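You operate a simulated robot arm through the tools that you are given. There is no shell and no other tool. Be economical: measure what you need, move in short steps, check, and stop when the job is done.

Carry out the task below with a simulated robot arm. There is one attempt and no reset: what you move stays moved.

TASK
Square up the plate, wipe it and set out the cup that the board names.
Fine: plate against the blue rib; rub off its water marks; cloth back; that cup stands in the cup ring; the other cup stays; let nothing fall.

The check looks at the end state, three seconds after you hand in, the way a careful person would. Anything else that was tipped, shoved, dropped, spilled or broken makes it a failure. Flat cloth is picked up by pressing the open fingertips on it (5 to 10 N) and closing them slowly along it; thin cloth reads only 2 to 8 mm in the jaws.

THE ROBOT
A 7-joint arm with a two-finger parallel gripper, fixed in place. Base frame: the origin is at the foot of the arm, x ahead of it, y to its left, z up; the work surface is at about z = 0.9. Units: m, degrees, N and s.
With the tool pointing down near the work surface it reaches from about 0.3 to 0.68 m from the base axis. Its first joint turns from -66.0 to 66.0 degrees. Payload 1.57 kg.
Tool frame: the origin (TCP) lies between the finger pads and is the grasp point; the fingertips stand 0.03 m ahead of it; z points along the fingers, y is the line along which they close. The gripper opens to 0.11 m. The fingers are 0.024 m wide and 0.012 m thick; the gripper's body (0.048 by 0.112 m) begins 0.078 m behind the TCP.
Orientation is told as [roll, pitch, yaw] about the base's x, y, z axes, in that order, counted from this pose: with the fingers straight down and closing along the base's y, the tool's x points along the base's -x, its y along +y and its z along -z.

THE INTERFACE
- The arm moves only by the tool move_arm. Its argument "commands" is a list of rows, each an object of numbers (a shift or turn left out is 0, a gripper value left out holds the last): "dx", "dy", "dz": the shift along the tool's x, y, z in units of 25 mm (1.0 is 25 mm); "wx", "wy", "wz": the turn, a rotation vector about the tool's x, y, z in units of 5 degrees (1.0 is 5 degrees); "jaw": the finger opening in m, from 0 to 0.11. In form: [{"dx": .., "dy": .., "dz": .., "wx": .., "wy": .., "wz": .., "jaw": ..}, ...]. A call has 1 to 12 rows; each row shifts and turns the commanded pose from where the row before left it, along the tool's axes as they then stand. A call with a number of a shift or a turn outside -1 to 1 is refused whole. Rows are played at 5 a second. More than 0.05 m and 8.6 degrees between two rows, or a gripper value outside its range, and nothing of the call is played. A pose out of reach is approached as far as the arm can. The call stops where the force on the tool passes 40 N (or 10 N more than at its start, if that is more) or the arm is blocked; 0.2 s more then pass. Each finger travels about 0.108 m/s and halts on what it meets, pressing with about 43 N; the grip force reading is that of the motor and also rises with nothing between the fingers. The clock runs only during rows and for 0.2 s after the last one: add rows that do not move to give the fingers time. The reply holds the time, the measured pose of the TCP, the force on the tool along the base axes, the opening and the grip force, in the units named above and with some noise.
- Cameras (640 x 400 px; columns grow to the right, rows downward): "scene" is fixed at [0.1609, -0.3935, 1.3926]; the picture's right is [0.80, -0.60, 0.00], its down [-0.40, -0.53, -0.75] and it looks along [0.45, 0.59, -0.66] (base axes); focal length 214 px, centre (320, 200). "wrist" rides on the gripper at [-0.036, 0, -0.08] in the tool frame; the picture's right is [0.00, -1.00, 0.00], its down [0.97, 0.00, -0.24] and it looks along [0.24, 0.00, 0.97] (tool axes); focal length 218 px, centre (320, 200). There is no depth. A picture from a camera that has moved, and an enlarged one, comes with that camera's place and axes in the base frame and with its lens.
- get_image(camera): a new picture of that camera. No time passes.
- inspect(camera, box): a new picture of the part [left, top, right, bottom] of that camera's present view, enlarged. No time passes.
- job_done(): hands the job in; it is judged then, once.

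Work in short steps. Places have to be worked out from the pictures, the camera data and where the tool is seen: move nearer, look again, correct. Check each grasp and each placing, and mend what went wrong. You have 120 turns and 64 pictures in all, those below and enlarged ones among them. Open the gripper and draw the arm clear of the work before you hand the job in, unless the task says otherwise; then end with one line.

The tools are called after ">>>" by a JSON object that holds its "method" and its "body". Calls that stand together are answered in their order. move_arm: Moves the arm, as the interface text tells. Its arguments: {"type":"object","properties":{"commands":{"type":"array","items":{"type":"object","properties":{"dx":{"type":"number"},"dy":{"type":"number"},"dz":{"type":"number"},"wx":{"type":"number"},"wy":{"type":"number"},"wz":{"type":"number"},"jaw":{"type":"number"}}}}},"required":["commands"]} The other tools are called the same way: get_image (camera) takes a picture; inspect (camera, box) takes an enlarged picture of a part of a camera's view; job_done () hands the job in.

At the start:

```text
time_s: 0.0
ee_pos: [0.4005, -0.2132, 1.2496]
orientation: [0.0, 0.1, 0.0]
ft_force: [0.4, 1.3, 1.1]
opening: 0.1103
grasp_force: 0.1
```

scene: 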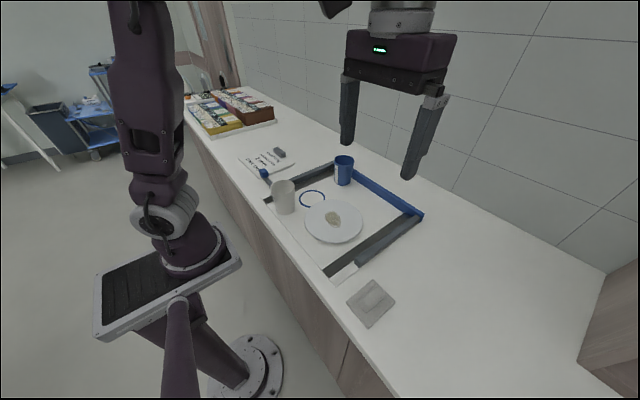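
wrist: 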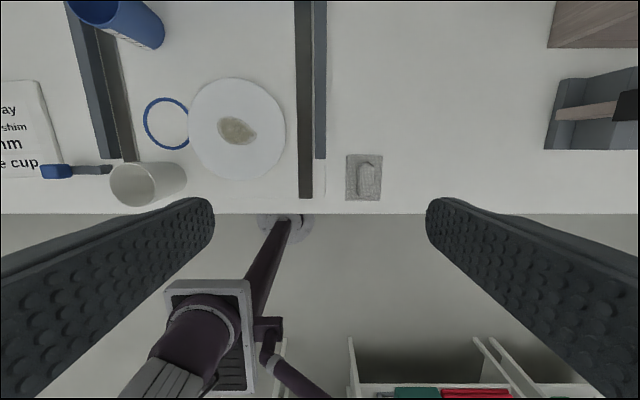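

I'll first look closely at the board and the tray in the scene view.

>>> {"method": "inspect", "body": {"camera": "scene", "box": [230, 135, 330, 197]}}

>>> {"method": "inspect", "body": {"camera": "scene", "box": [250, 140, 440, 330]}}

>>> {"method": "inspect", "body": {"camera": "wrist", "box": [0, 0, 400, 220]}}

```text
6.40 times, centred on (280, 166) of scene
camera zoom: at [0.1609, -0.3935, 1.3926], right [0.8, -0.6, 0.0], down [-0.4, -0.53, -0.75], along [0.45, 0.59, -0.66], focal length 1373 px, centre (576, 418)
```

zoom: 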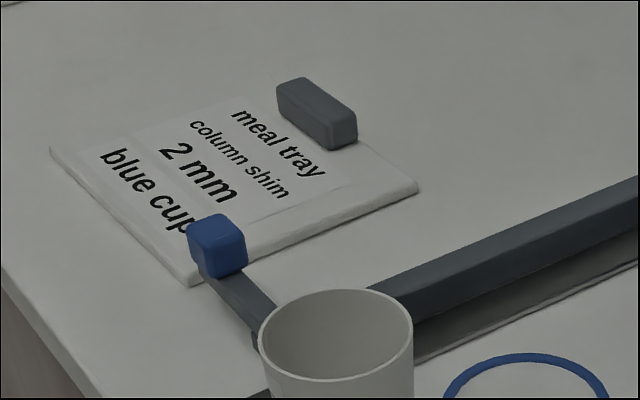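

```text
2.11 times, centred on (345, 235) of scene
camera zoom: at [0.1609, -0.3935, 1.3926], right [0.8, -0.6, 0.0], down [-0.4, -0.53, -0.75], along [0.45, 0.59, -0.66], focal length 452 px, centre (267, 126)
```

zoom: 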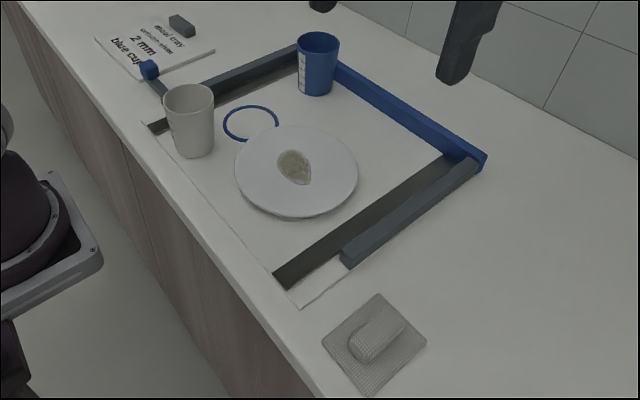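

```text
1.60 times, centred on (200, 110) of wrist
camera zoom: at [0.437, -0.2128, 1.3297], right [0.0, -1.0, 0.0], down [-0.97, 0.0, 0.24], along [-0.24, 0.0, -0.97], focal length 349 px, centre (512, 344)
```

zoom: 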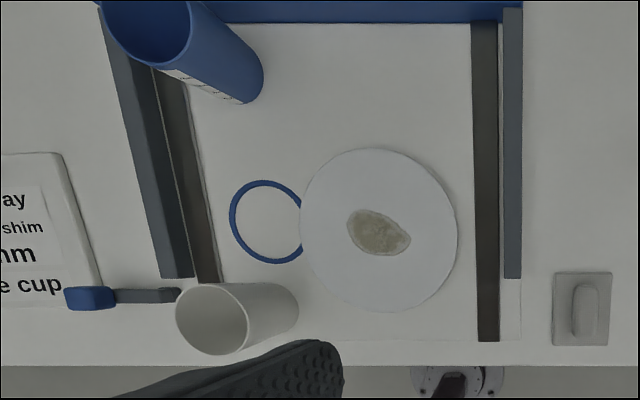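

The board says "blue cup". From the wrist view I estimate the plate centre at about (0.47, -0.06), the rib at x≈0.67, the blue cup at about (0.61, 0.085) and the ring at about (0.48, 0.073). I'll move above the tray for a more direct view.

>>> {"method": "move_arm", "body": {"commands": [{"dy": 1}, {"dy": 1}, {"dy": 1, "dx": -0.5}, {"dy": 1, "dx": -0.5}, {"dy": 1, "dx": -0.5}, {"dy": 1, "dx": -0.5}, {"dy": 1}, {}]}}

>>> {"method": "get_image", "body": {"camera": "wrist"}}

```text
time_s: 1.8
ee_pos: [0.4496, -0.0404, 1.2513]
orientation: [0.1, 0.0, 0.0]
ft_force: [-0.6, 0.0, -0.6]
opening: 0.1099
grasp_force: 0.1
```

```text
58 pictures are left
camera wrist: at [0.486, -0.0403, 1.3299], right [0.0, -1.0, 0.0], down [-0.97, 0.0, 0.24], along [-0.24, 0.0, -0.97], focal length 218 px, centre (320, 200)
```

wrist: 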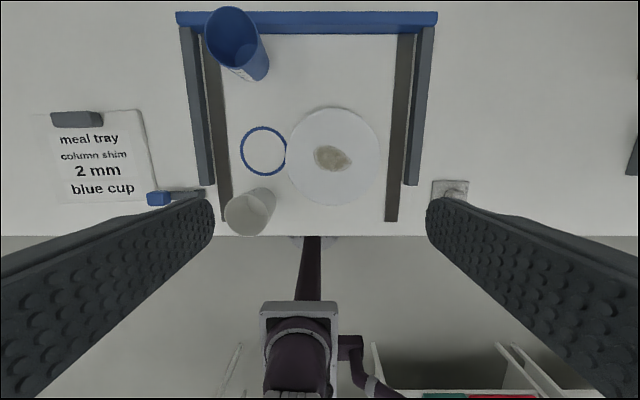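

>>> {"method": "inspect", "body": {"camera": "wrist", "box": [140, 0, 500, 240]}}

```text
1.67 times, centred on (320, 120) of wrist
camera zoom: at [0.486, -0.0403, 1.3299], right [0.0, -1.0, 0.0], down [-0.97, 0.0, 0.24], along [-0.24, 0.0, -0.97], focal length 364 px, centre (320, 333)
```

zoom: 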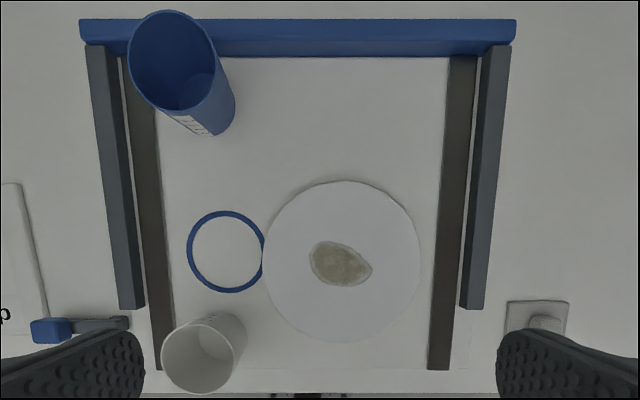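

I refined the estimates: plate centre (0.461, -0.064), radius 0.088, and rib face x≈0.672. The blue cup is at about (0.63, 0.08) with a rim of about 72 mm, and the ring is at about (0.476, 0.068). I'll come down on the near side of the plate with the fingers partly open so I can push it with two contacts.

>>> {"method": "move_arm", "body": {"commands": [{"dx": 0.9, "dy": -0.5, "jaw": 0.08}, {"dx": 0.9, "dy": -0.45}, {"dx": 0.9}, {"dx": 0.9}, {"dx": 0.6, "dz": 1}, {"dz": 1}, {"dz": 1}, {"dz": 1}, {"dz": 1}, {"dz": 1}, {"dz": 1}, {"dz": 1}]}}

>>> {"method": "move_arm", "body": {"commands": [{"dz": 1}, {"dz": 1}, {"dz": 0.5}, {}]}}

>>> {"method": "inspect", "body": {"camera": "scene", "box": [250, 140, 440, 330]}}

```text
time_s: 4.4
ee_pos: [0.3453, -0.0639, 1.048]
orientation: [0.0, 0.0, 0.1]
ft_force: [0.5, -0.2, -0.6]
opening: 0.0802
grasp_force: 0.1
```

```text
time_s: 5.4
ee_pos: [0.3457, -0.0615, 0.9865]
orientation: [0.1, 0.0, -0.1]
ft_force: [0.5, -0.6, 0.4]
opening: 0.0801
grasp_force: 0.2
```

```text
2.11 times, centred on (345, 235) of scene
camera zoom: at [0.1609, -0.3935, 1.3926], right [0.8, -0.6, 0.0], down [-0.4, -0.53, -0.75], along [0.45, 0.59, -0.66], focal length 452 px, centre (267, 126)
```

zoom: 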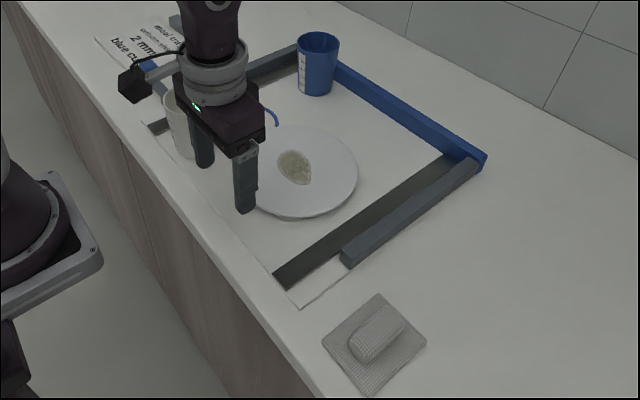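

The fingers are clear of the plate and the white cup. I'll lower in small steps to find the surface.

>>> {"method": "move_arm", "body": {"commands": [{"dz": 0.8}, {"dz": 0.6}, {"dz": 0.2}, {"dz": 0.1}, {}]}}

>>> {"method": "inspect", "body": {"camera": "scene", "box": [280, 170, 380, 260]}}

>>> {"method": "get_image", "body": {"camera": "wrist"}}

```text
time_s: 6.6
ee_pos: [0.3444, -0.0607, 0.9446]
orientation: [0.0, -0.1, -0.1]
ft_force: [-0.4, 0.2, 0.3]
opening: 0.0801
grasp_force: 0.0
```

```text
4.44 times, centred on (330, 215) of scene
camera zoom: at [0.1609, -0.3935, 1.3926], right [0.8, -0.6, 0.0], down [-0.4, -0.53, -0.75], along [0.45, 0.59, -0.66], focal length 953 px, centre (276, 133)
```

zoom: 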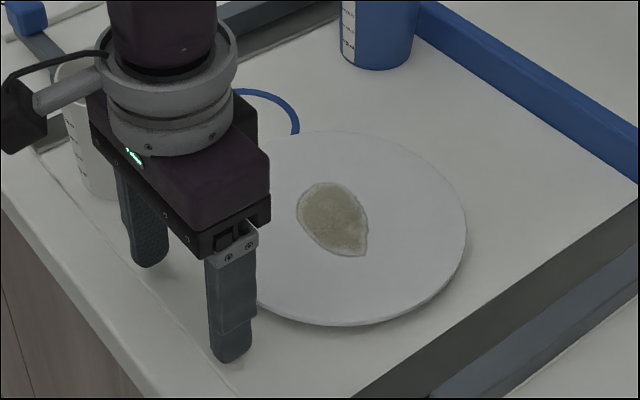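

```text
54 pictures are left
camera wrist: at [0.3817, -0.061, 1.0247], right [0.0, -1.0, 0.0], down [-0.97, 0.0, 0.24], along [-0.24, 0.0, -0.97], focal length 218 px, centre (320, 200)
```

wrist: 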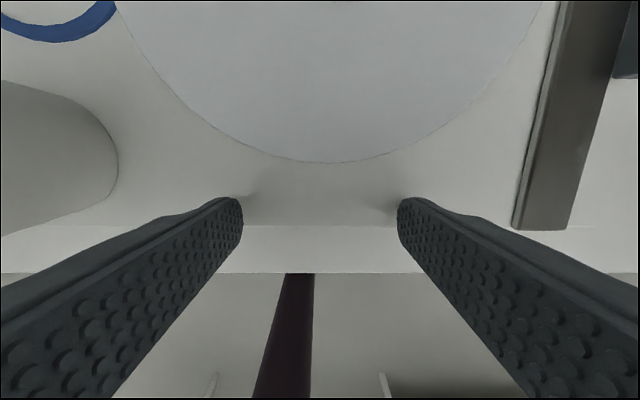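

The fingers are centred on the plate, which sits about 3 mm to the right. The tips are about 15 mm up, so I'll go lower gently.

>>> {"method": "move_arm", "body": {"commands": [{"dz": 0.15, "dy": -0.15}, {"dz": 0.1}, {"dz": 0.08}, {}]}}

```text
time_s: 7.6
ee_pos: [0.3459, -0.0638, 0.936]
orientation: [0.0, 0.1, 0.0]
ft_force: [0.7, 0.2, -0.1]
opening: 0.08
grasp_force: 0.1
```

The tips are at z≈0.906, clear of the table and low on the plate edge. I'll push slowly in +x; contact should come at x≈0.375 and the stop near 0.497.

>>> {"method": "move_arm", "body": {"commands": [{"dx": -0.4}, {"dx": -0.4}, {"dx": -0.4}, {"dx": -0.4}, {"dx": -0.4}, {"dx": -0.4}, {"dx": -0.4}, {"dx": -0.4}, {"dx": -0.4}, {"dx": -0.4}]}}

>>> {"method": "get_image", "body": {"camera": "wrist"}}

>>> {"method": "inspect", "body": {"camera": "scene", "box": [280, 150, 440, 250]}}

```text
time_s: 9.8
ee_pos: [0.4455, -0.0658, 0.9374]
orientation: [0.0, 0.0, 0.1]
ft_force: [0.0, 0.7, 0.3]
opening: 0.0803
grasp_force: 0.9
```

```text
53 pictures are left
camera wrist: at [0.4815, -0.0661, 1.0166], right [0.0, -1.0, 0.0], down [-0.97, 0.0, 0.24], along [-0.24, 0.0, -0.97], focal length 218 px, centre (320, 200)
```

wrist: 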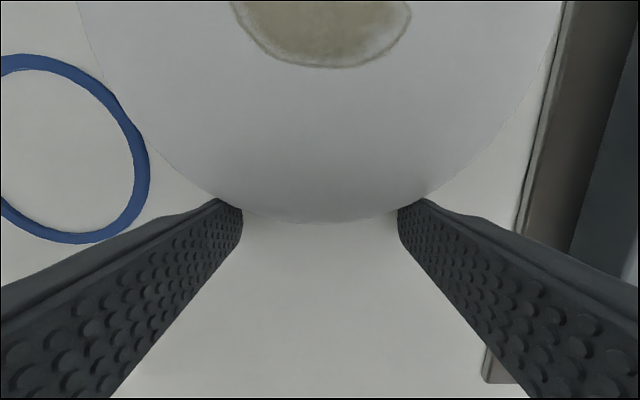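

```text
4.00 times, centred on (360, 200) of scene
camera zoom: at [0.1609, -0.3935, 1.3926], right [0.8, -0.6, 0.0], down [-0.4, -0.53, -0.75], along [0.45, 0.59, -0.66], focal length 858 px, centre (160, 200)
```

zoom: 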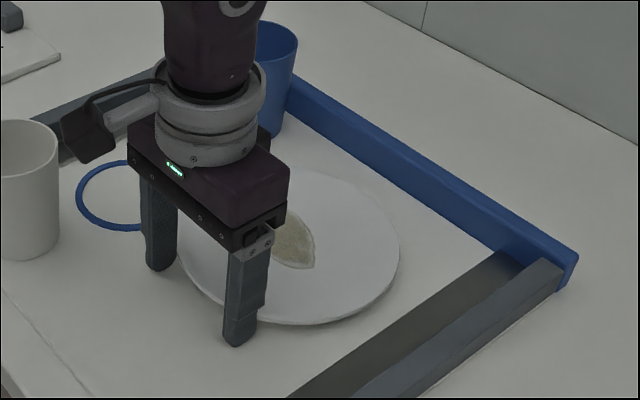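

The plate is riding evenly between the two fingertips. I'll continue, more slowly near the rib.

>>> {"method": "move_arm", "body": {"commands": [{"dx": -0.4}, {"dx": -0.4}, {"dx": -0.4}, {"dx": -0.3}, {"dx": -0.1}, {"dx": -0.1}, {}]}}

>>> {"method": "inspect", "body": {"camera": "scene", "box": [320, 150, 440, 225]}}

```text
time_s: 11.4
ee_pos: [0.4884, -0.0669, 0.9364]
orientation: [0.0, 0.0, 0.0]
ft_force: [-1.2, -0.1, 1.8]
opening: 0.0807
grasp_force: 0.8
```

```text
5.33 times, centred on (380, 188) of scene
camera zoom: at [0.1609, -0.3935, 1.3926], right [0.8, -0.6, 0.0], down [-0.4, -0.53, -0.75], along [0.45, 0.59, -0.66], focal length 1144 px, centre (0, 267)
```

zoom: 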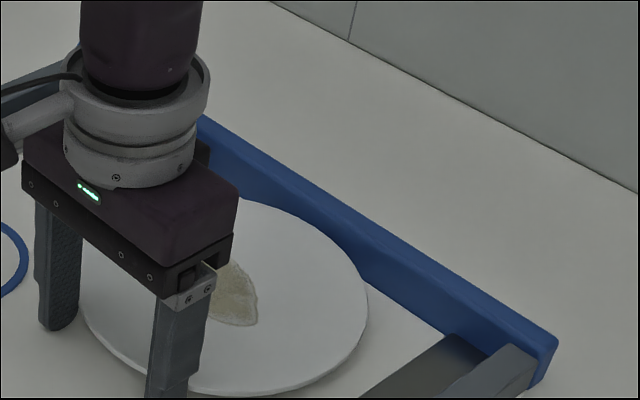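

The plate is at or very near the rib. I'll creep forward in 1 mm steps and watch the force.

>>> {"method": "move_arm", "body": {"commands": [{"dx": -0.05}, {"dx": -0.05}, {"dx": -0.05}, {}]}}

```text
time_s: 12.4
ee_pos: [0.4927, -0.0662, 0.9376]
orientation: [0.0, 0.0, 0.0]
ft_force: [-0.1, -0.9, -0.3]
opening: 0.0804
grasp_force: 0.1
```

>>> {"method": "move_arm", "body": {"commands": [{"dx": -0.05}, {"dx": -0.05}, {"dx": -0.05}, {}]}}

```text
time_s: 13.4
ee_pos: [0.4942, -0.065, 0.9367]
orientation: [-0.1, 0.2, 0.0]
ft_force: [-14.5, -1.0, -0.5]
opening: 0.0837
grasp_force: 2.5
```

A force of -14.5 N shows the plate is seated on the rib. I'll back off and rise to check from above.

>>> {"method": "move_arm", "body": {"commands": [{"dx": 0.2}, {"dx": 0.6}, {"dx": 0.6, "dz": -0.5}, {"dz": -1}, {"dz": -1}, {"dz": -1}, {"dz": -1}, {"dz": -1}, {"dz": -1}, {"dz": -1}, {"dz": -1}, {}]}}

>>> {"method": "inspect", "body": {"camera": "wrist", "box": [140, 0, 500, 240]}}

>>> {"method": "inspect", "body": {"camera": "scene", "box": [280, 150, 440, 250]}}

```text
time_s: 16.0
ee_pos: [0.4606, -0.0649, 1.15]
orientation: [0.1, -0.1, -0.1]
ft_force: [-0.1, -0.6, -0.3]
opening: 0.08
grasp_force: 0.0
```

```text
1.67 times, centred on (320, 120) of wrist
camera zoom: at [0.4967, -0.0652, 1.2301], right [0.0, -1.0, 0.0], down [-0.97, 0.0, 0.24], along [-0.24, 0.0, -0.97], focal length 364 px, centre (320, 333)
```

zoom: 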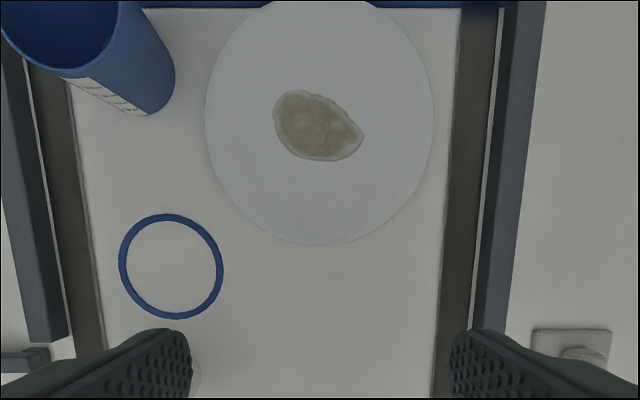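

```text
4.00 times, centred on (360, 200) of scene
camera zoom: at [0.1609, -0.3935, 1.3926], right [0.8, -0.6, 0.0], down [-0.4, -0.53, -0.75], along [0.45, 0.59, -0.66], focal length 858 px, centre (160, 200)
```

zoom: 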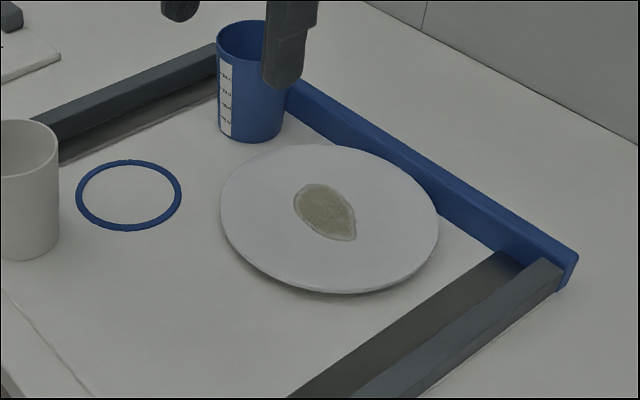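

The plate rests against the rib with its mark centred at about (0.584, -0.063), spanning ±0.036 in y and x 0.559–0.610. Next is the cloth, which I put at about (0.374, -0.30) with its ridge running along x. I'll go above it.

>>> {"method": "move_arm", "body": {"commands": [{"dy": -1, "dx": 0.4}, {"dy": -1, "dx": 0.4}, {"dy": -1, "dx": 0.4}, {"dy": -1, "dx": 0.4}, {"dy": -1, "dx": 0.4}, {"dy": -1, "dx": 0.4}, {"dy": -1, "dx": 0.4}, {"dy": -1, "dx": 0.4}, {"dy": -1, "dx": 0.2}, {"dy": -0.4, "dz": 1}, {"dz": 1}, {}]}}

>>> {"method": "get_image", "body": {"camera": "wrist"}}

>>> {"method": "inspect", "body": {"camera": "scene", "box": [320, 250, 420, 340]}}

```text
time_s: 18.6
ee_pos: [0.3729, -0.2996, 1.1012]
orientation: [-0.1, -0.1, 0.1]
ft_force: [0.7, -0.7, 0.7]
opening: 0.0802
grasp_force: 0.0
```

```text
48 pictures are left
camera wrist: at [0.4094, -0.2996, 1.1807], right [0.0, -1.0, 0.0], down [-0.97, 0.0, 0.24], along [-0.24, 0.0, -0.97], focal length 218 px, centre (320, 200)
```

wrist: 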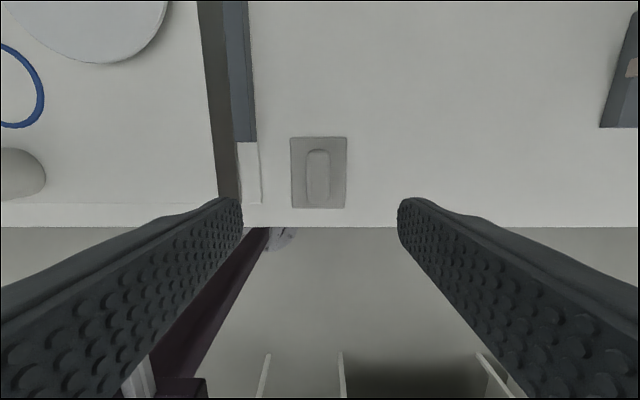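

```text
4.44 times, centred on (370, 295) of scene
camera zoom: at [0.1609, -0.3935, 1.3926], right [0.8, -0.6, 0.0], down [-0.4, -0.53, -0.75], along [0.45, 0.59, -0.66], focal length 953 px, centre (98, -222)
```

zoom: 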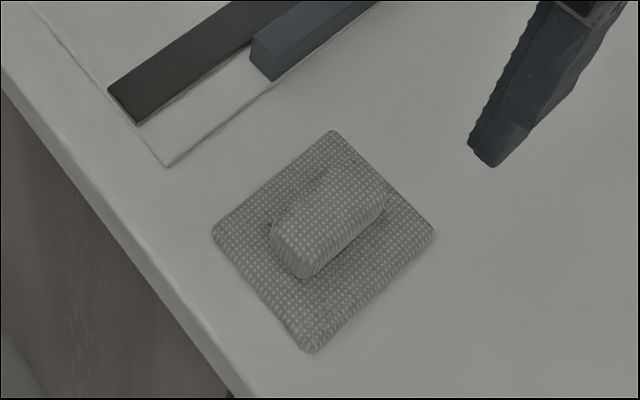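

The cloth is centred at about (0.374, -0.298), about 73×92 mm, with a ridge about 29 mm wide along x. I'm lined up, so I'll open to 50 mm and lower so the tips straddle the ridge.

>>> {"method": "move_arm", "body": {"commands": [{"dz": 1, "jaw": 0.055}, {"dz": 1}, {"dz": 1}, {"dz": 1}, {"dz": 1}, {"dz": 1}, {"dz": 0.2}, {"dz": 0.1}, {}]}}

>>> {"method": "inspect", "body": {"camera": "scene", "box": [320, 250, 420, 340]}}

```text
time_s: 20.6
ee_pos: [0.3735, -0.3012, 0.9424]
orientation: [0.0, 0.1, 0.1]
ft_force: [-0.3, 0.3, 0.1]
opening: 0.0549
grasp_force: 0.0
```

```text
4.44 times, centred on (370, 295) of scene
camera zoom: at [0.1609, -0.3935, 1.3926], right [0.8, -0.6, 0.0], down [-0.4, -0.53, -0.75], along [0.45, 0.59, -0.66], focal length 953 px, centre (98, -222)
```

zoom: 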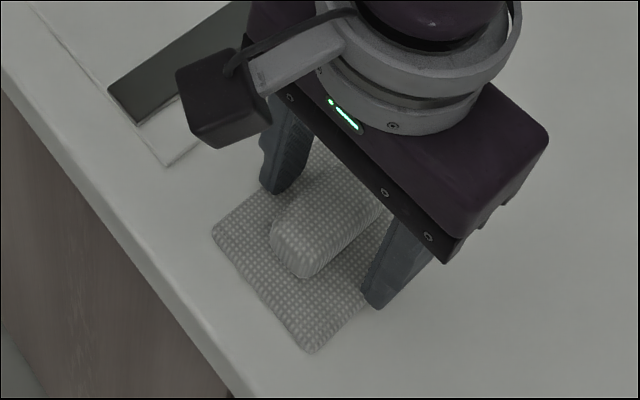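

The tips straddle the ridge. I'll lower in 1 mm steps until there is light contact.

>>> {"method": "move_arm", "body": {"commands": [{"dz": 0.06}, {"dz": 0.06}, {"dz": 0.06}, {}]}}

```text
time_s: 21.2
ee_pos: [0.3746, -0.3013, 0.942]
orientation: [-0.1, 0.0, 0.0]
ft_force: [-3.5, 4.6, 15.3]
opening: 0.0551
grasp_force: 0.1
stopped in row 2: the force on the tool passed its limit (the readings are from after the stop); the commanded pose is now the measured one
```

There is contact at z≈0.942, so the cloth pad is about 10 mm thick. I'll ease up slightly and close slowly on the ridge.

>>> {"method": "move_arm", "body": {"commands": [{"dz": -0.03, "jaw": 0.048}, {"jaw": 0.042}, {"jaw": 0.036}, {"jaw": 0.03}, {"jaw": 0.025}, {"jaw": 0.02}, {}, {}]}}

>>> {"method": "inspect", "body": {"camera": "scene", "box": [320, 250, 420, 340]}}

```text
time_s: 23.0
ee_pos: [0.3761, -0.3012, 0.9419]
orientation: [-0.1, 0.0, 0.0]
ft_force: [-0.7, -0.2, -0.4]
opening: 0.027
grasp_force: 37.8
```

```text
4.44 times, centred on (370, 295) of scene
camera zoom: at [0.1609, -0.3935, 1.3926], right [0.8, -0.6, 0.0], down [-0.4, -0.53, -0.75], along [0.45, 0.59, -0.66], focal length 953 px, centre (98, -222)
```

zoom: 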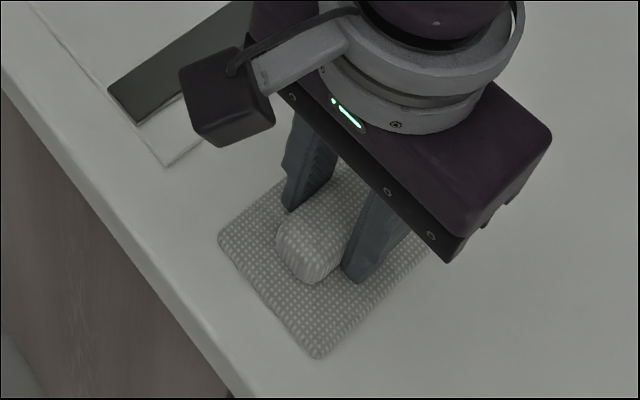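

The ridge is gripped at 27 mm and the cloth shifted only about 3 mm. I'll lift and check.

>>> {"method": "move_arm", "body": {"commands": [{"dz": -0.4, "jaw": 0.015}, {"dz": -0.8}, {"dz": -1}, {"dz": -1}, {"dz": -1}, {}]}}

>>> {"method": "inspect", "body": {"camera": "scene", "box": [320, 190, 480, 340]}}

```text
time_s: 24.4
ee_pos: [0.3743, -0.3001, 1.0489]
orientation: [0.0, 0.0, 0.0]
ft_force: [0.9, -0.5, -0.6]
opening: 0.0149
grasp_force: 0.1
```

```text
2.67 times, centred on (400, 265) of scene
camera zoom: at [0.1609, -0.3935, 1.3926], right [0.8, -0.6, 0.0], down [-0.4, -0.53, -0.75], along [0.45, 0.59, -0.66], focal length 572 px, centre (107, 27)
```

zoom: 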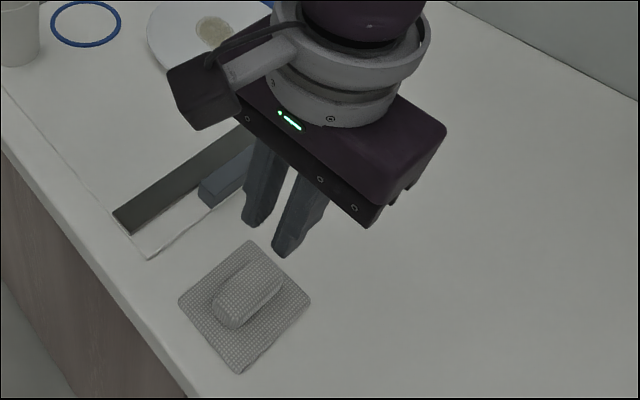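

The ridge slipped out of the fingertips, and the cloth is still flat and near its place. I'll look again from the wrist and regrasp with the tips pressed down.

>>> {"method": "move_arm", "body": {"commands": [{"dz": -1, "jaw": 0.06}, {"dz": -1}, {}]}}

>>> {"method": "inspect", "body": {"camera": "wrist", "box": [200, 100, 440, 250]}}

```text
time_s: 25.2
ee_pos: [0.3757, -0.2995, 1.0984]
orientation: [-0.1, -0.1, 0.0]
ft_force: [0.4, 0.4, 0.5]
opening: 0.0601
grasp_force: 0.0
```

```text
2.67 times, centred on (320, 175) of wrist
camera zoom: at [0.411, -0.2992, 1.1784], right [0.0, -1.0, 0.0], down [-0.97, 0.0, 0.24], along [-0.24, 0.0, -0.97], focal length 582 px, centre (320, 267)
```

zoom: 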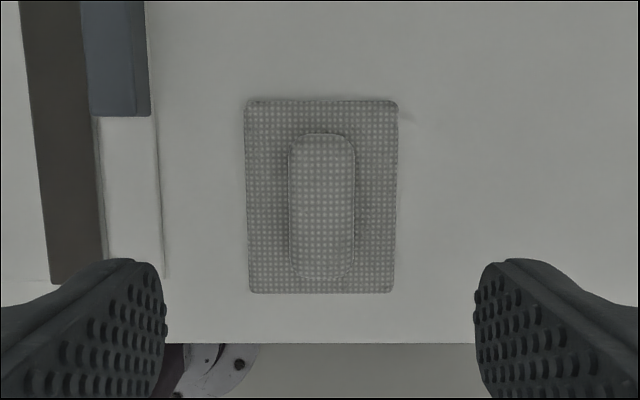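

The ridge is now at y≈-0.300. I'll descend again and find contact in half-millimetre steps so I can hold a steady light press.

>>> {"method": "move_arm", "body": {"commands": [{"dz": 1, "jaw": 0.05}, {"dz": 1}, {"dz": 1}, {"dz": 1}, {"dz": 1}, {"dz": 1}, {"dz": 0.2}, {"dz": 0.03}, {}]}}

>>> {"method": "move_arm", "body": {"commands": [{"dz": 0.03}, {"dz": 0.02}, {}]}}

```text
time_s: 27.2
ee_pos: [0.3746, -0.3011, 0.9414]
orientation: [-0.1, 0.0, 0.0]
ft_force: [-10.7, 7.2, 38.7]
opening: 0.0502
grasp_force: 0.0
```

```text
time_s: 27.7
ee_pos: [0.3749, -0.3008, 0.9422]
orientation: [-0.2, -0.1, 0.0]
ft_force: [-4.0, 5.8, 17.8]
opening: 0.0501
grasp_force: 0.0
stopped in row 2: the force on the tool passed its limit (the readings are from after the stop); the commanded pose is now the measured one
```

Contact is firm at about 18 N. I'll ease by about 0.4 mm and close slowly while still pressing.

>>> {"method": "move_arm", "body": {"commands": [{"dz": -0.015}, {}]}}

>>> {"method": "move_arm", "body": {"commands": [{"jaw": 0.044}, {"jaw": 0.04}, {"jaw": 0.036}, {"jaw": 0.033}, {"jaw": 0.03}, {"jaw": 0.027}, {"jaw": 0.024}, {"jaw": 0.02}, {"jaw": 0.01}, {}]}}

>>> {"method": "inspect", "body": {"camera": "scene", "box": [320, 250, 420, 340]}}

```text
time_s: 28.3
ee_pos: [0.3751, -0.3013, 0.9419]
orientation: [-0.2, -0.2, 0.0]
ft_force: [-5.9, 6.6, 34.7]
opening: 0.0499
grasp_force: 0.0
```

```text
time_s: 29.6
ee_pos: [0.377, -0.3022, 0.9418]
orientation: [-0.3, -0.3, 0.0]
ft_force: [-0.4, 2.8, 15.2]
opening: 0.0372
grasp_force: 5.4
stopped in row 6: the force on the tool passed its limit (the readings are from after the stop); the commanded pose is now the measured one
```

```text
4.44 times, centred on (370, 295) of scene
camera zoom: at [0.1607, -0.3933, 1.3927], right [0.8, -0.6, 0.0], down [-0.4, -0.53, -0.75], along [0.45, 0.59, -0.66], focal length 953 px, centre (98, -222)
```

zoom: 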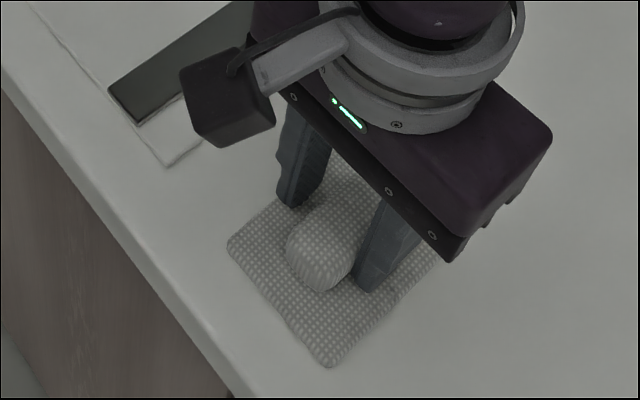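

The cloth is dragging a little under too much pressure. I'll ease off slightly and finish closing.

>>> {"method": "move_arm", "body": {"commands": [{"dz": -0.02, "jaw": 0.034}, {"jaw": 0.03}, {"jaw": 0.026}, {"jaw": 0.022}, {"jaw": 0.015}, {}, {}]}}

```text
time_s: 31.2
ee_pos: [0.3756, -0.3038, 0.9423]
orientation: [-0.3, -0.2, 0.0]
ft_force: [-1.9, -5.7, 11.4]
opening: 0.027
grasp_force: 37.6
```

It grips at 27 mm while pressing about 11 N. I'll command full closing and lift slowly in small steps.

>>> {"method": "move_arm", "body": {"commands": [{"jaw": 0.0}, {}, {"dz": -0.05}, {"dz": -0.1}, {"dz": -0.1}, {"dz": -0.1}, {"dz": -0.1}, {"dz": -0.1}, {}]}}

>>> {"method": "inspect", "body": {"camera": "scene", "box": [320, 250, 420, 340]}}

```text
time_s: 33.2
ee_pos: [0.376, -0.3018, 0.9565]
orientation: [-0.2, -0.1, 0.0]
ft_force: [-0.5, 0.6, -1.4]
opening: 0.027
grasp_force: 38.0
```

```text
4.44 times, centred on (370, 295) of scene
camera zoom: at [0.1609, -0.3935, 1.3926], right [0.8, -0.6, 0.0], down [-0.4, -0.53, -0.75], along [0.45, 0.59, -0.66], focal length 953 px, centre (98, -222)
```

zoom: 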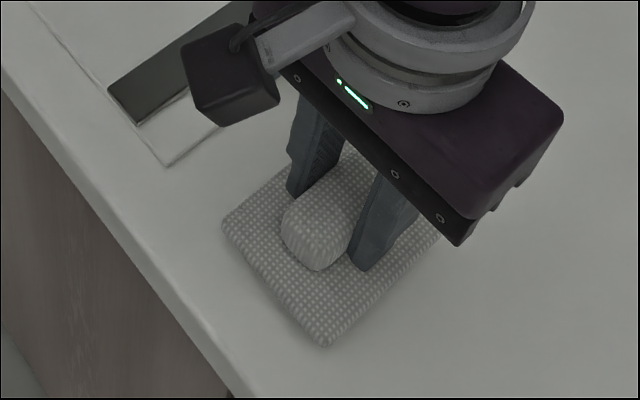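

The cloth is coming up with the fingers. I'll keep lifting gently.

>>> {"method": "move_arm", "body": {"commands": [{"dz": -0.2}, {"dz": -0.3}, {"dz": -0.3}, {"dz": -0.4}, {"dz": -0.4}, {"dz": -0.4}, {"dz": -0.4}, {"dz": -0.2}, {}]}}

>>> {"method": "inspect", "body": {"camera": "scene", "box": [320, 190, 480, 340]}}

```text
time_s: 35.2
ee_pos: [0.3756, -0.3017, 1.0199]
orientation: [-0.3, -0.2, 0.0]
ft_force: [-0.8, 0.0, 0.4]
opening: 0.0267
grasp_force: 37.6
```

```text
2.67 times, centred on (400, 265) of scene
camera zoom: at [0.1609, -0.3935, 1.3926], right [0.8, -0.6, 0.0], down [-0.4, -0.53, -0.75], along [0.45, 0.59, -0.66], focal length 572 px, centre (107, 27)
```

zoom: 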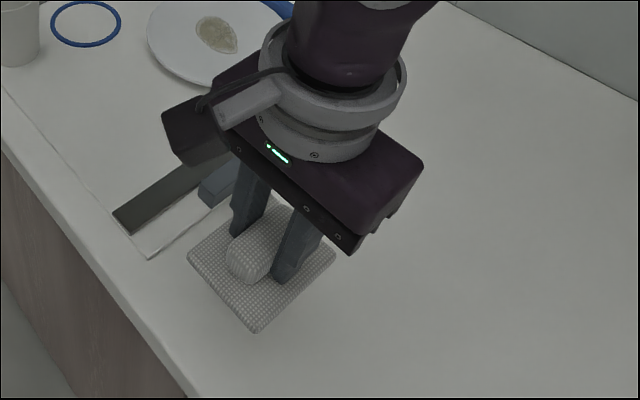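

The cloth is held securely, with its underside about 42 mm below the TCP. I'll carry it over the plate's mark.

>>> {"method": "move_arm", "body": {"commands": [{"dy": 0.8, "dx": -0.69}, {"dy": 0.8, "dx": -0.69}, {"dy": 0.8, "dx": -0.69}, {"dy": 0.8, "dx": -0.69}, {"dy": 0.8, "dx": -0.69}, {"dy": 0.8, "dx": -0.69}, {"dy": 0.8, "dx": -0.69}, {"dy": 0.8, "dx": -0.69}, {"dy": 0.8, "dx": -0.69}, {"dy": 0.8, "dx": -0.69}, {"dy": 0.8, "dx": -0.69}, {"dy": 0.75, "dx": -0.69}]}}

>>> {"method": "inspect", "body": {"camera": "scene", "box": [300, 130, 440, 250]}}

>>> {"method": "get_image", "body": {"camera": "wrist"}}

```text
time_s: 37.8
ee_pos: [0.5835, -0.0612, 1.0186]
orientation: [-0.2, -0.1, 0.0]
ft_force: [-0.7, -0.2, -1.1]
opening: 0.0271
grasp_force: 37.6
```

```text
3.33 times, centred on (370, 190) of scene
camera zoom: at [0.1609, -0.3935, 1.3926], right [0.8, -0.6, 0.0], down [-0.4, -0.53, -0.75], along [0.45, 0.59, -0.66], focal length 715 px, centre (153, 233)
```

zoom: 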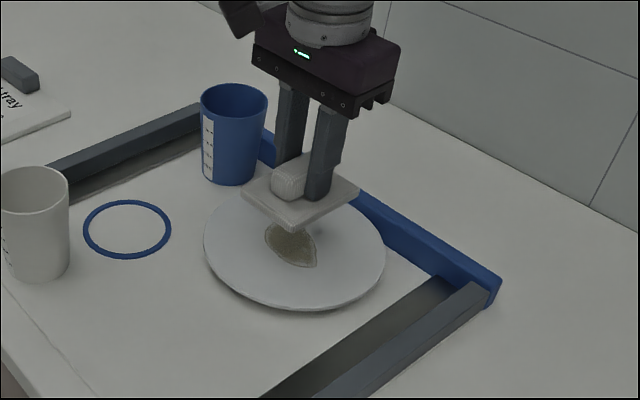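

```text
38 pictures are left
camera wrist: at [0.6189, -0.0603, 1.0982], right [0.0, -1.0, 0.0], down [-0.97, 0.0, 0.24], along [-0.24, 0.0, -0.97], focal length 218 px, centre (320, 200)
```

wrist: 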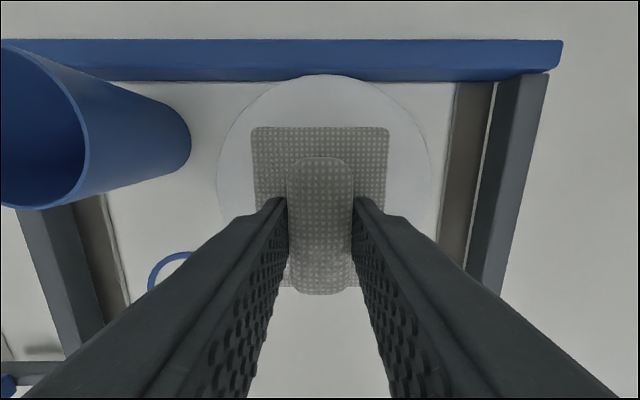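

The cloth is well centred over the plate. I'll lower it until there is light contact, which I expect near z≈0.955.

>>> {"method": "move_arm", "body": {"commands": [{"dz": 0.8}, {"dz": 0.8}, {"dz": 0.4}, {"dz": 0.2}, {"dz": 0.1}, {}]}}

>>> {"method": "move_arm", "body": {"commands": [{"dz": 0.06}, {"dz": 0.04}, {}]}}

```text
time_s: 39.2
ee_pos: [0.583, -0.0621, 0.9642]
orientation: [-0.1, -0.4, 0.1]
ft_force: [-2.3, 7.1, 27.9]
opening: 0.0269
grasp_force: 37.5
```

```text
time_s: 39.5
ee_pos: [0.5839, -0.0624, 0.9636]
orientation: [-0.1, -0.4, 0.1]
ft_force: [-4.0, 1.1, 10.5]
opening: 0.0268
grasp_force: 37.4
stopped in row 1: the force on the tool passed its limit (the readings are from after the stop); the commanded pose is now the measured one
```

Contact is at z≈0.964 with about 10 N. I'll rub with short strokes and keep them moderate so the plate stays put.

>>> {"method": "move_arm", "body": {"commands": [{"dy": 0.2}, {"dy": 0.3}, {"dy": 0.2}, {"dy": -0.3}, {"dy": -0.4}, {"dy": -0.4}, {"dy": -0.3}, {"dy": 0.3}, {"dy": 0.4}, {}]}}

>>> {"method": "inspect", "body": {"camera": "scene", "box": [300, 130, 440, 250]}}

```text
time_s: 41.8
ee_pos: [0.5856, -0.0647, 0.964]
orientation: [-0.3, -0.5, 0.1]
ft_force: [0.4, -11.4, 26.3]
opening: 0.027
grasp_force: 37.6
```

```text
3.33 times, centred on (370, 190) of scene
camera zoom: at [0.1604, -0.3938, 1.3926], right [0.8, -0.6, 0.0], down [-0.4, -0.53, -0.75], along [0.45, 0.59, -0.66], focal length 715 px, centre (153, 233)
```

zoom: 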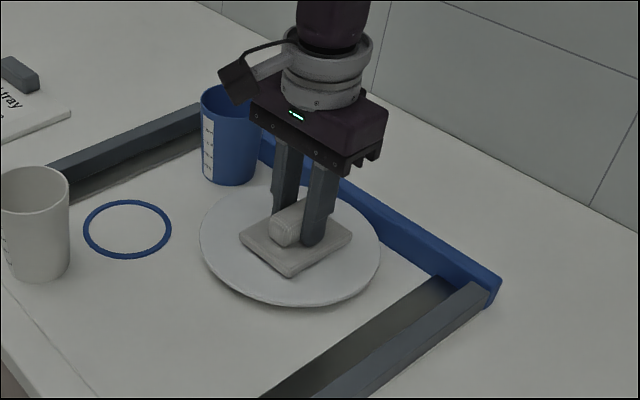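

The plate slid only a few mm in y along the rib. I'll reduce the pressure a little, rub in x and y, then lift to see the mark.

>>> {"method": "move_arm", "body": {"commands": [{"dz": -0.012, "dx": -0.2}, {"dx": -0.3}, {"dx": -0.2}, {"dx": 0.3}, {"dx": 0.4}, {"dx": 0.3}, {"dx": -0.3}, {"dx": -0.3}, {"dy": -0.3}, {"dy": -0.3}, {"dy": 0.3}, {}]}}

>>> {"method": "move_arm", "body": {"commands": [{"dz": -0.5}, {"dz": -1}, {"dz": -1}, {}]}}

>>> {"method": "inspect", "body": {"camera": "scene", "box": [300, 130, 440, 250]}}

```text
time_s: 43.3
ee_pos: [0.5805, -0.064, 0.9635]
orientation: [-0.3, -0.3, 0.1]
ft_force: [-1.1, -1.0, 10.0]
opening: 0.027
grasp_force: 37.2
stopped in row 7: the force on the tool passed its limit (the readings are from after the stop); the commanded pose is now the measured one
```

```text
time_s: 44.3
ee_pos: [0.5809, -0.0619, 1.0266]
orientation: [-0.3, -0.1, -0.1]
ft_force: [-0.2, -0.1, -0.8]
opening: 0.0271
grasp_force: 37.9
```

```text
3.33 times, centred on (370, 190) of scene
camera zoom: at [0.1609, -0.3935, 1.3926], right [0.8, -0.6, 0.0], down [-0.4, -0.53, -0.75], along [0.45, 0.59, -0.66], focal length 715 px, centre (153, 233)
```

zoom: 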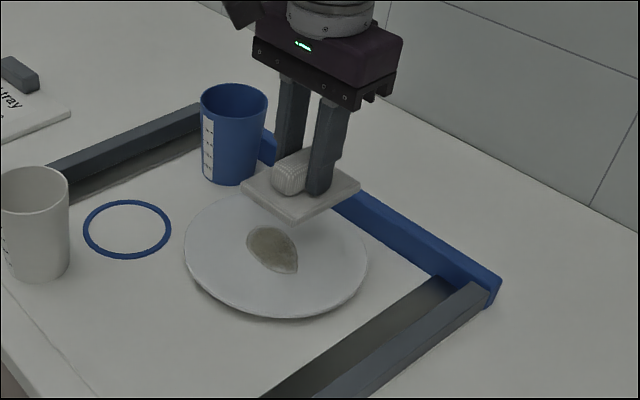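

The plate was dragged back about 22 mm with the -x stroke and the mark is still there. I'll wipe only in +x, so the plate is braced on the rib, and lift for each return. I'll set down at x≈0.54.

>>> {"method": "move_arm", "body": {"commands": [{"dx": 0.82, "dy": -0.1}, {"dx": 0.82}, {"dz": 0.8}, {"dz": 0.8}, {"dz": 0.5}, {"dz": 0.3}, {"dz": 0.06}, {}]}}

```text
time_s: 46.1
ee_pos: [0.5378, -0.0665, 0.9647]
orientation: [-0.3, -0.1, 0.0]
ft_force: [-6.2, 1.6, 23.1]
opening: 0.0271
grasp_force: 38.4
```

In contact. I'll ease a touch and stroke +x to about 0.615.

>>> {"method": "move_arm", "body": {"commands": [{"dz": -0.015, "dx": -0.2}, {"dx": -0.3}, {"dx": -0.3}, {"dx": -0.3}, {"dx": -0.3}, {"dx": -0.3}, {"dx": -0.3}, {"dx": -0.3}, {"dx": -0.3}, {"dx": -0.3}, {}]}}

>>> {"method": "inspect", "body": {"camera": "scene", "box": [300, 130, 440, 250]}}

```text
time_s: 48.5
ee_pos: [0.6111, -0.0646, 0.9655]
orientation: [-0.3, -0.1, 0.0]
ft_force: [0.2, -0.2, -0.8]
opening: 0.0271
grasp_force: 37.3
```

```text
3.33 times, centred on (370, 190) of scene
camera zoom: at [0.1609, -0.3935, 1.3926], right [0.8, -0.6, 0.0], down [-0.4, -0.53, -0.75], along [0.45, 0.59, -0.66], focal length 715 px, centre (153, 233)
```

zoom: 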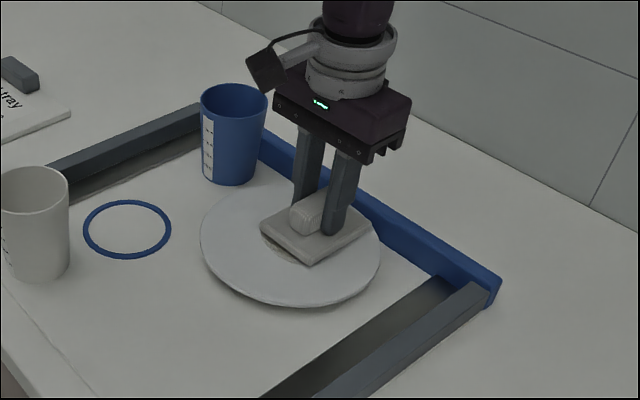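

The plate went back toward the rib, but the pressure faded during the stroke. I'll lift, return and look at the mark.

>>> {"method": "move_arm", "body": {"commands": [{"dz": -0.6}, {"dx": 0.8}, {"dx": 0.8}, {"dx": 0.8}, {"dx": 0.8}, {}]}}

>>> {"method": "inspect", "body": {"camera": "scene", "box": [320, 160, 420, 230]}}

>>> {"method": "get_image", "body": {"camera": "wrist"}}

```text
time_s: 49.9
ee_pos: [0.5316, -0.0643, 0.9797]
orientation: [-0.3, -0.1, 0.1]
ft_force: [-0.5, 0.5, -1.4]
opening: 0.027
grasp_force: 38.1
```

```text
5.71 times, centred on (370, 195) of scene
camera zoom: at [0.1609, -0.3935, 1.3926], right [0.8, -0.6, 0.0], down [-0.4, -0.53, -0.75], along [0.45, 0.59, -0.66], focal length 1226 px, centre (34, 229)
```

zoom: 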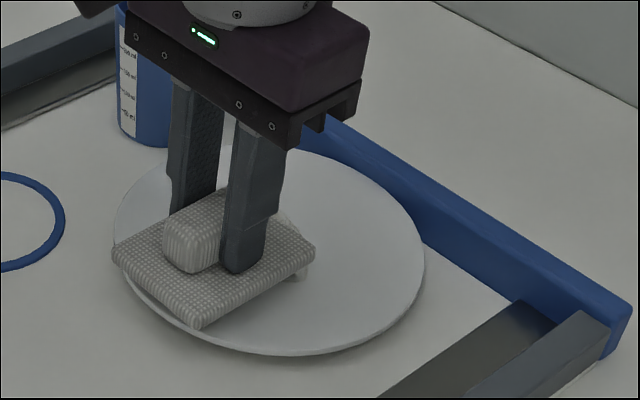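

```text
33 pictures are left
camera wrist: at [0.5674, -0.0642, 1.059], right [0.0, -1.0, 0.0], down [-0.97, 0.0, 0.24], along [-0.24, -0.01, -0.97], focal length 218 px, centre (320, 200)
```

wrist: 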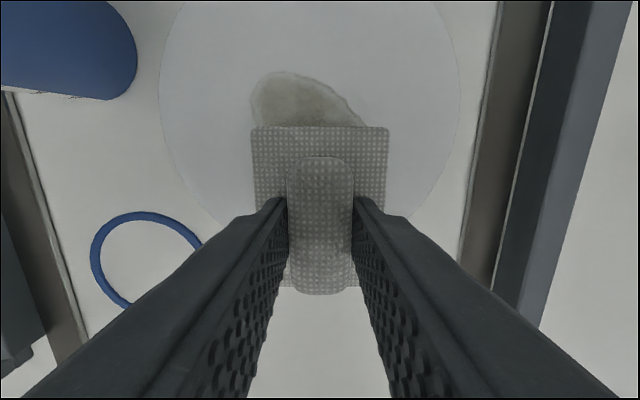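

The mark looks slightly fainter. I'll repeat the +x strokes at a steadier 10–15 N, starting from x≈0.55.

>>> {"method": "move_arm", "body": {"commands": [{"dx": -0.6}, {"dz": 0.4}, {"dz": 0.2}, {}]}}

>>> {"method": "move_arm", "body": {"commands": [{"dx": -0.25}, {"dx": -0.25}, {"dx": -0.25}, {"dx": -0.25}, {}]}}

```text
time_s: 50.9
ee_pos: [0.5478, -0.0648, 0.9645]
orientation: [-0.3, -0.1, 0.1]
ft_force: [-0.1, 0.4, -0.2]
opening: 0.0268
grasp_force: 37.6
```

```text
time_s: 52.1
ee_pos: [0.5717, -0.064, 0.9639]
orientation: [-0.3, 0.0, 0.1]
ft_force: [0.3, 0.0, 0.5]
opening: 0.027
grasp_force: 37.5
```

No contact yet, so I'll lower in small increments here at x≈0.572.

>>> {"method": "move_arm", "body": {"commands": [{"dz": 0.03}, {}]}}

>>> {"method": "move_arm", "body": {"commands": [{"dz": 0.03}, {}]}}

```text
time_s: 52.7
ee_pos: [0.5716, -0.064, 0.9635]
orientation: [-0.3, -0.2, -0.1]
ft_force: [1.0, 0.8, 6.8]
opening: 0.0272
grasp_force: 37.3
```

```text
time_s: 53.3
ee_pos: [0.5721, -0.0651, 0.9639]
orientation: [-0.3, -0.3, 0.1]
ft_force: [5.5, 3.1, 28.2]
opening: 0.0267
grasp_force: 37.6
```

Stiffness is about 28 N/mm. I'll ease to about 18 N and stroke +x from here.

>>> {"method": "move_arm", "body": {"commands": [{"dz": -0.014, "dx": -0.1}, {"dx": -0.3}, {"dx": -0.3}, {"dx": -0.3}, {"dx": -0.3}, {"dx": -0.3}, {}]}}

```text
time_s: 53.8
ee_pos: [0.5742, -0.0649, 0.964]
orientation: [-0.2, 0.2, 0.0]
ft_force: [-1.0, 0.5, 8.8]
opening: 0.0272
grasp_force: 38.0
stopped in row 2: the force on the tool passed its limit (the readings are from after the stop); the commanded pose is now the measured one
```

It stopped on friction and the press is now about 9 N. I'll stroke +x at this lighter pressure.

>>> {"method": "move_arm", "body": {"commands": [{"dx": -0.2}, {"dx": -0.2}, {"dx": -0.2}, {"dx": -0.2}, {"dx": -0.2}, {"dx": -0.2}, {"dx": -0.2}, {"dx": -0.2}, {}]}}

```text
time_s: 55.8
ee_pos: [0.6121, -0.0653, 0.964]
orientation: [-0.3, 0.2, 0.1]
ft_force: [-15.3, -0.4, 34.5]
opening: 0.0269
grasp_force: 37.6
```

That stroke rubbed properly, with 15 N of friction at 34 N normal. I'll lift, return and look.

>>> {"method": "move_arm", "body": {"commands": [{"dz": -0.5}, {"dx": 0.8, "dz": -0.3}, {"dx": 0.8}, {"dx": 0.8}, {"dx": 0.8}, {}]}}

>>> {"method": "get_image", "body": {"camera": "wrist"}}

```text
time_s: 57.2
ee_pos: [0.5336, -0.0656, 0.9844]
orientation: [-0.3, 0.2, 0.1]
ft_force: [-0.1, -0.1, -0.2]
opening: 0.027
grasp_force: 37.6
```

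```text
32 pictures are left
camera wrist: at [0.5707, -0.0645, 1.0629], right [0.0, -1.0, 0.0], down [-0.97, 0.0, 0.24], along [-0.24, -0.01, -0.97], focal length 218 px, centre (320, 200)
```

wrist: 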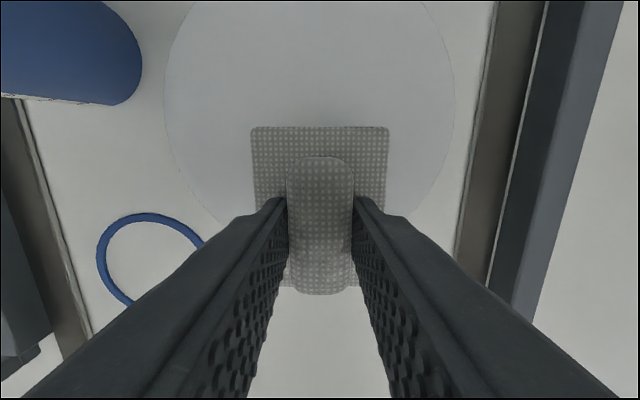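

The visible mark is gone. I'll lift and carry the cloth back toward (0.374, -0.298), then check the whole plate.

>>> {"method": "move_arm", "body": {"commands": [{"dz": -1}, {"dz": -0.6}, {"dx": 0.53, "dy": -0.9}, {"dx": 0.53, "dy": -0.9}, {"dx": 0.53, "dy": -0.9}, {"dx": 0.53, "dy": -0.9}, {"dx": 0.53, "dy": -0.9}, {"dx": 0.53, "dy": -0.9}, {"dx": 0.53, "dy": -0.9}, {"dx": 0.53, "dy": -0.9}, {"dx": 0.53, "dy": -0.9}, {}]}}

>>> {"method": "inspect", "body": {"camera": "scene", "box": [320, 160, 420, 230]}}

```text
time_s: 59.8
ee_pos: [0.4186, -0.2688, 1.0248]
orientation: [-0.3, 0.2, 0.1]
ft_force: [0.4, -0.2, -1.5]
opening: 0.0268
grasp_force: 37.3
```

```text
5.71 times, centred on (370, 195) of scene
camera zoom: at [0.1609, -0.3935, 1.3926], right [0.8, -0.6, 0.0], down [-0.4, -0.53, -0.75], along [0.45, 0.59, -0.66], focal length 1226 px, centre (34, 229)
```

zoom: 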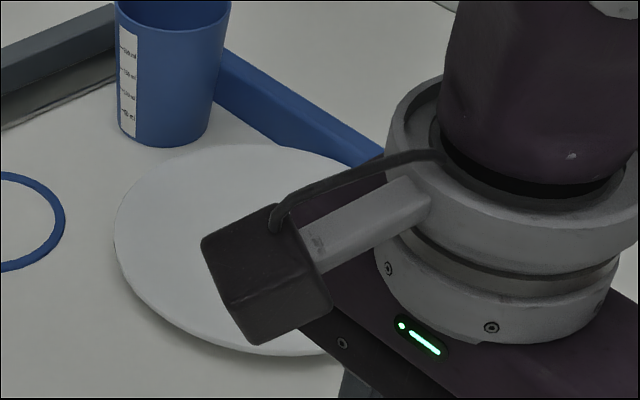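

I'll continue to above the cloth's place and check the plate from there.

>>> {"method": "move_arm", "body": {"commands": [{"dx": 0.9, "dy": -0.6}, {"dx": 0.88, "dy": -0.57}, {}]}}

>>> {"method": "inspect", "body": {"camera": "scene", "box": [300, 140, 440, 330]}}

```text
time_s: 60.6
ee_pos: [0.3706, -0.296, 1.0249]
orientation: [-0.3, 0.2, 0.2]
ft_force: [0.0, 0.3, -0.4]
opening: 0.027
grasp_force: 37.3
```

```text
2.11 times, centred on (370, 235) of scene
camera zoom: at [0.1609, -0.3935, 1.3926], right [0.8, -0.6, 0.0], down [-0.4, -0.53, -0.75], along [0.45, 0.59, -0.66], focal length 452 px, centre (215, 126)
```

zoom: 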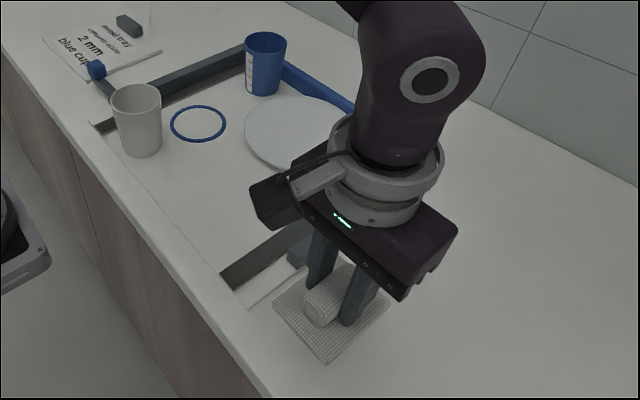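

The arm hides the plate, so I'll raise the cloth and use the wrist view before setting it down.

>>> {"method": "move_arm", "body": {"commands": [{"dz": -1}, {"dz": -1}, {"dz": -1}, {"dz": -1}, {"dz": -1}, {"dz": -1}, {"dz": -1}, {"dz": -1}, {}]}}

>>> {"method": "inspect", "body": {"camera": "wrist", "box": [0, 0, 320, 200]}}

```text
time_s: 62.6
ee_pos: [0.3715, -0.2958, 1.2243]
orientation: [-0.3, 0.3, 0.2]
ft_force: [-0.5, 1.0, 0.0]
opening: 0.0272
grasp_force: 37.5
```

```text
2.00 times, centred on (160, 100) of wrist
camera zoom: at [0.4084, -0.2953, 1.3032], right [0.0, -1.0, 0.0], down [-0.97, 0.0, 0.24], along [-0.24, -0.01, -0.97], focal length 436 px, centre (640, 400)
```

zoom: 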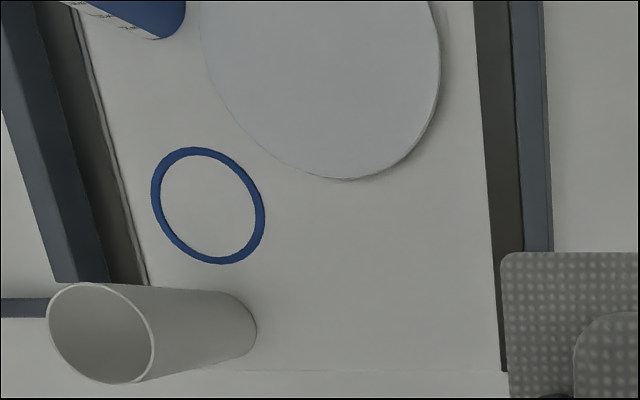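

The plate is clean. I'll lower the cloth to its original place.

>>> {"method": "move_arm", "body": {"commands": [{"dz": 1, "dx": -0.1, "dy": -0.08}, {"dz": 1}, {"dz": 1}, {"dz": 1}, {"dz": 1}, {"dz": 1}, {"dz": 1}, {"dz": 1}, {"dz": 1}, {"dz": 1}, {"dz": 0.7}, {}]}}

>>> {"method": "inspect", "body": {"camera": "scene", "box": [320, 250, 420, 340]}}

```text
time_s: 65.2
ee_pos: [0.3741, -0.2981, 0.9588]
orientation: [-0.3, 0.3, 0.1]
ft_force: [-0.3, 0.4, -0.9]
opening: 0.0271
grasp_force: 37.3
```

```text
4.44 times, centred on (370, 295) of scene
camera zoom: at [0.1609, -0.3935, 1.3926], right [0.8, -0.6, 0.0], down [-0.4, -0.53, -0.75], along [0.45, 0.59, -0.66], focal length 953 px, centre (98, -222)
```

zoom: 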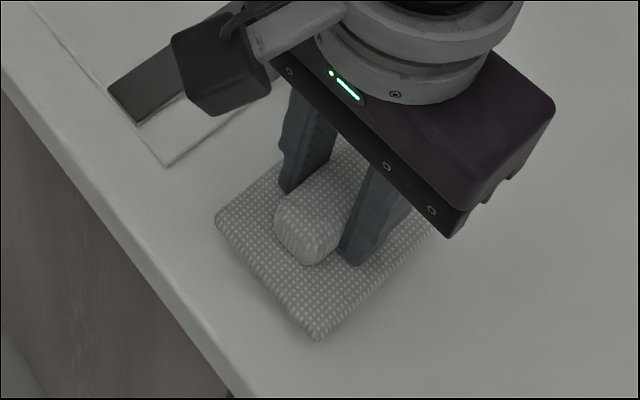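

It's aligned with its original corner. I'll lower to contact and release gently.

>>> {"method": "move_arm", "body": {"commands": [{"dz": 0.4}, {"dz": 0.2}, {"dz": 0.04}, {}]}}

```text
time_s: 66.2
ee_pos: [0.3732, -0.2993, 0.9428]
orientation: [-0.3, 0.2, 0.0]
ft_force: [-0.9, 0.5, 1.9]
opening: 0.0273
grasp_force: 37.4
```

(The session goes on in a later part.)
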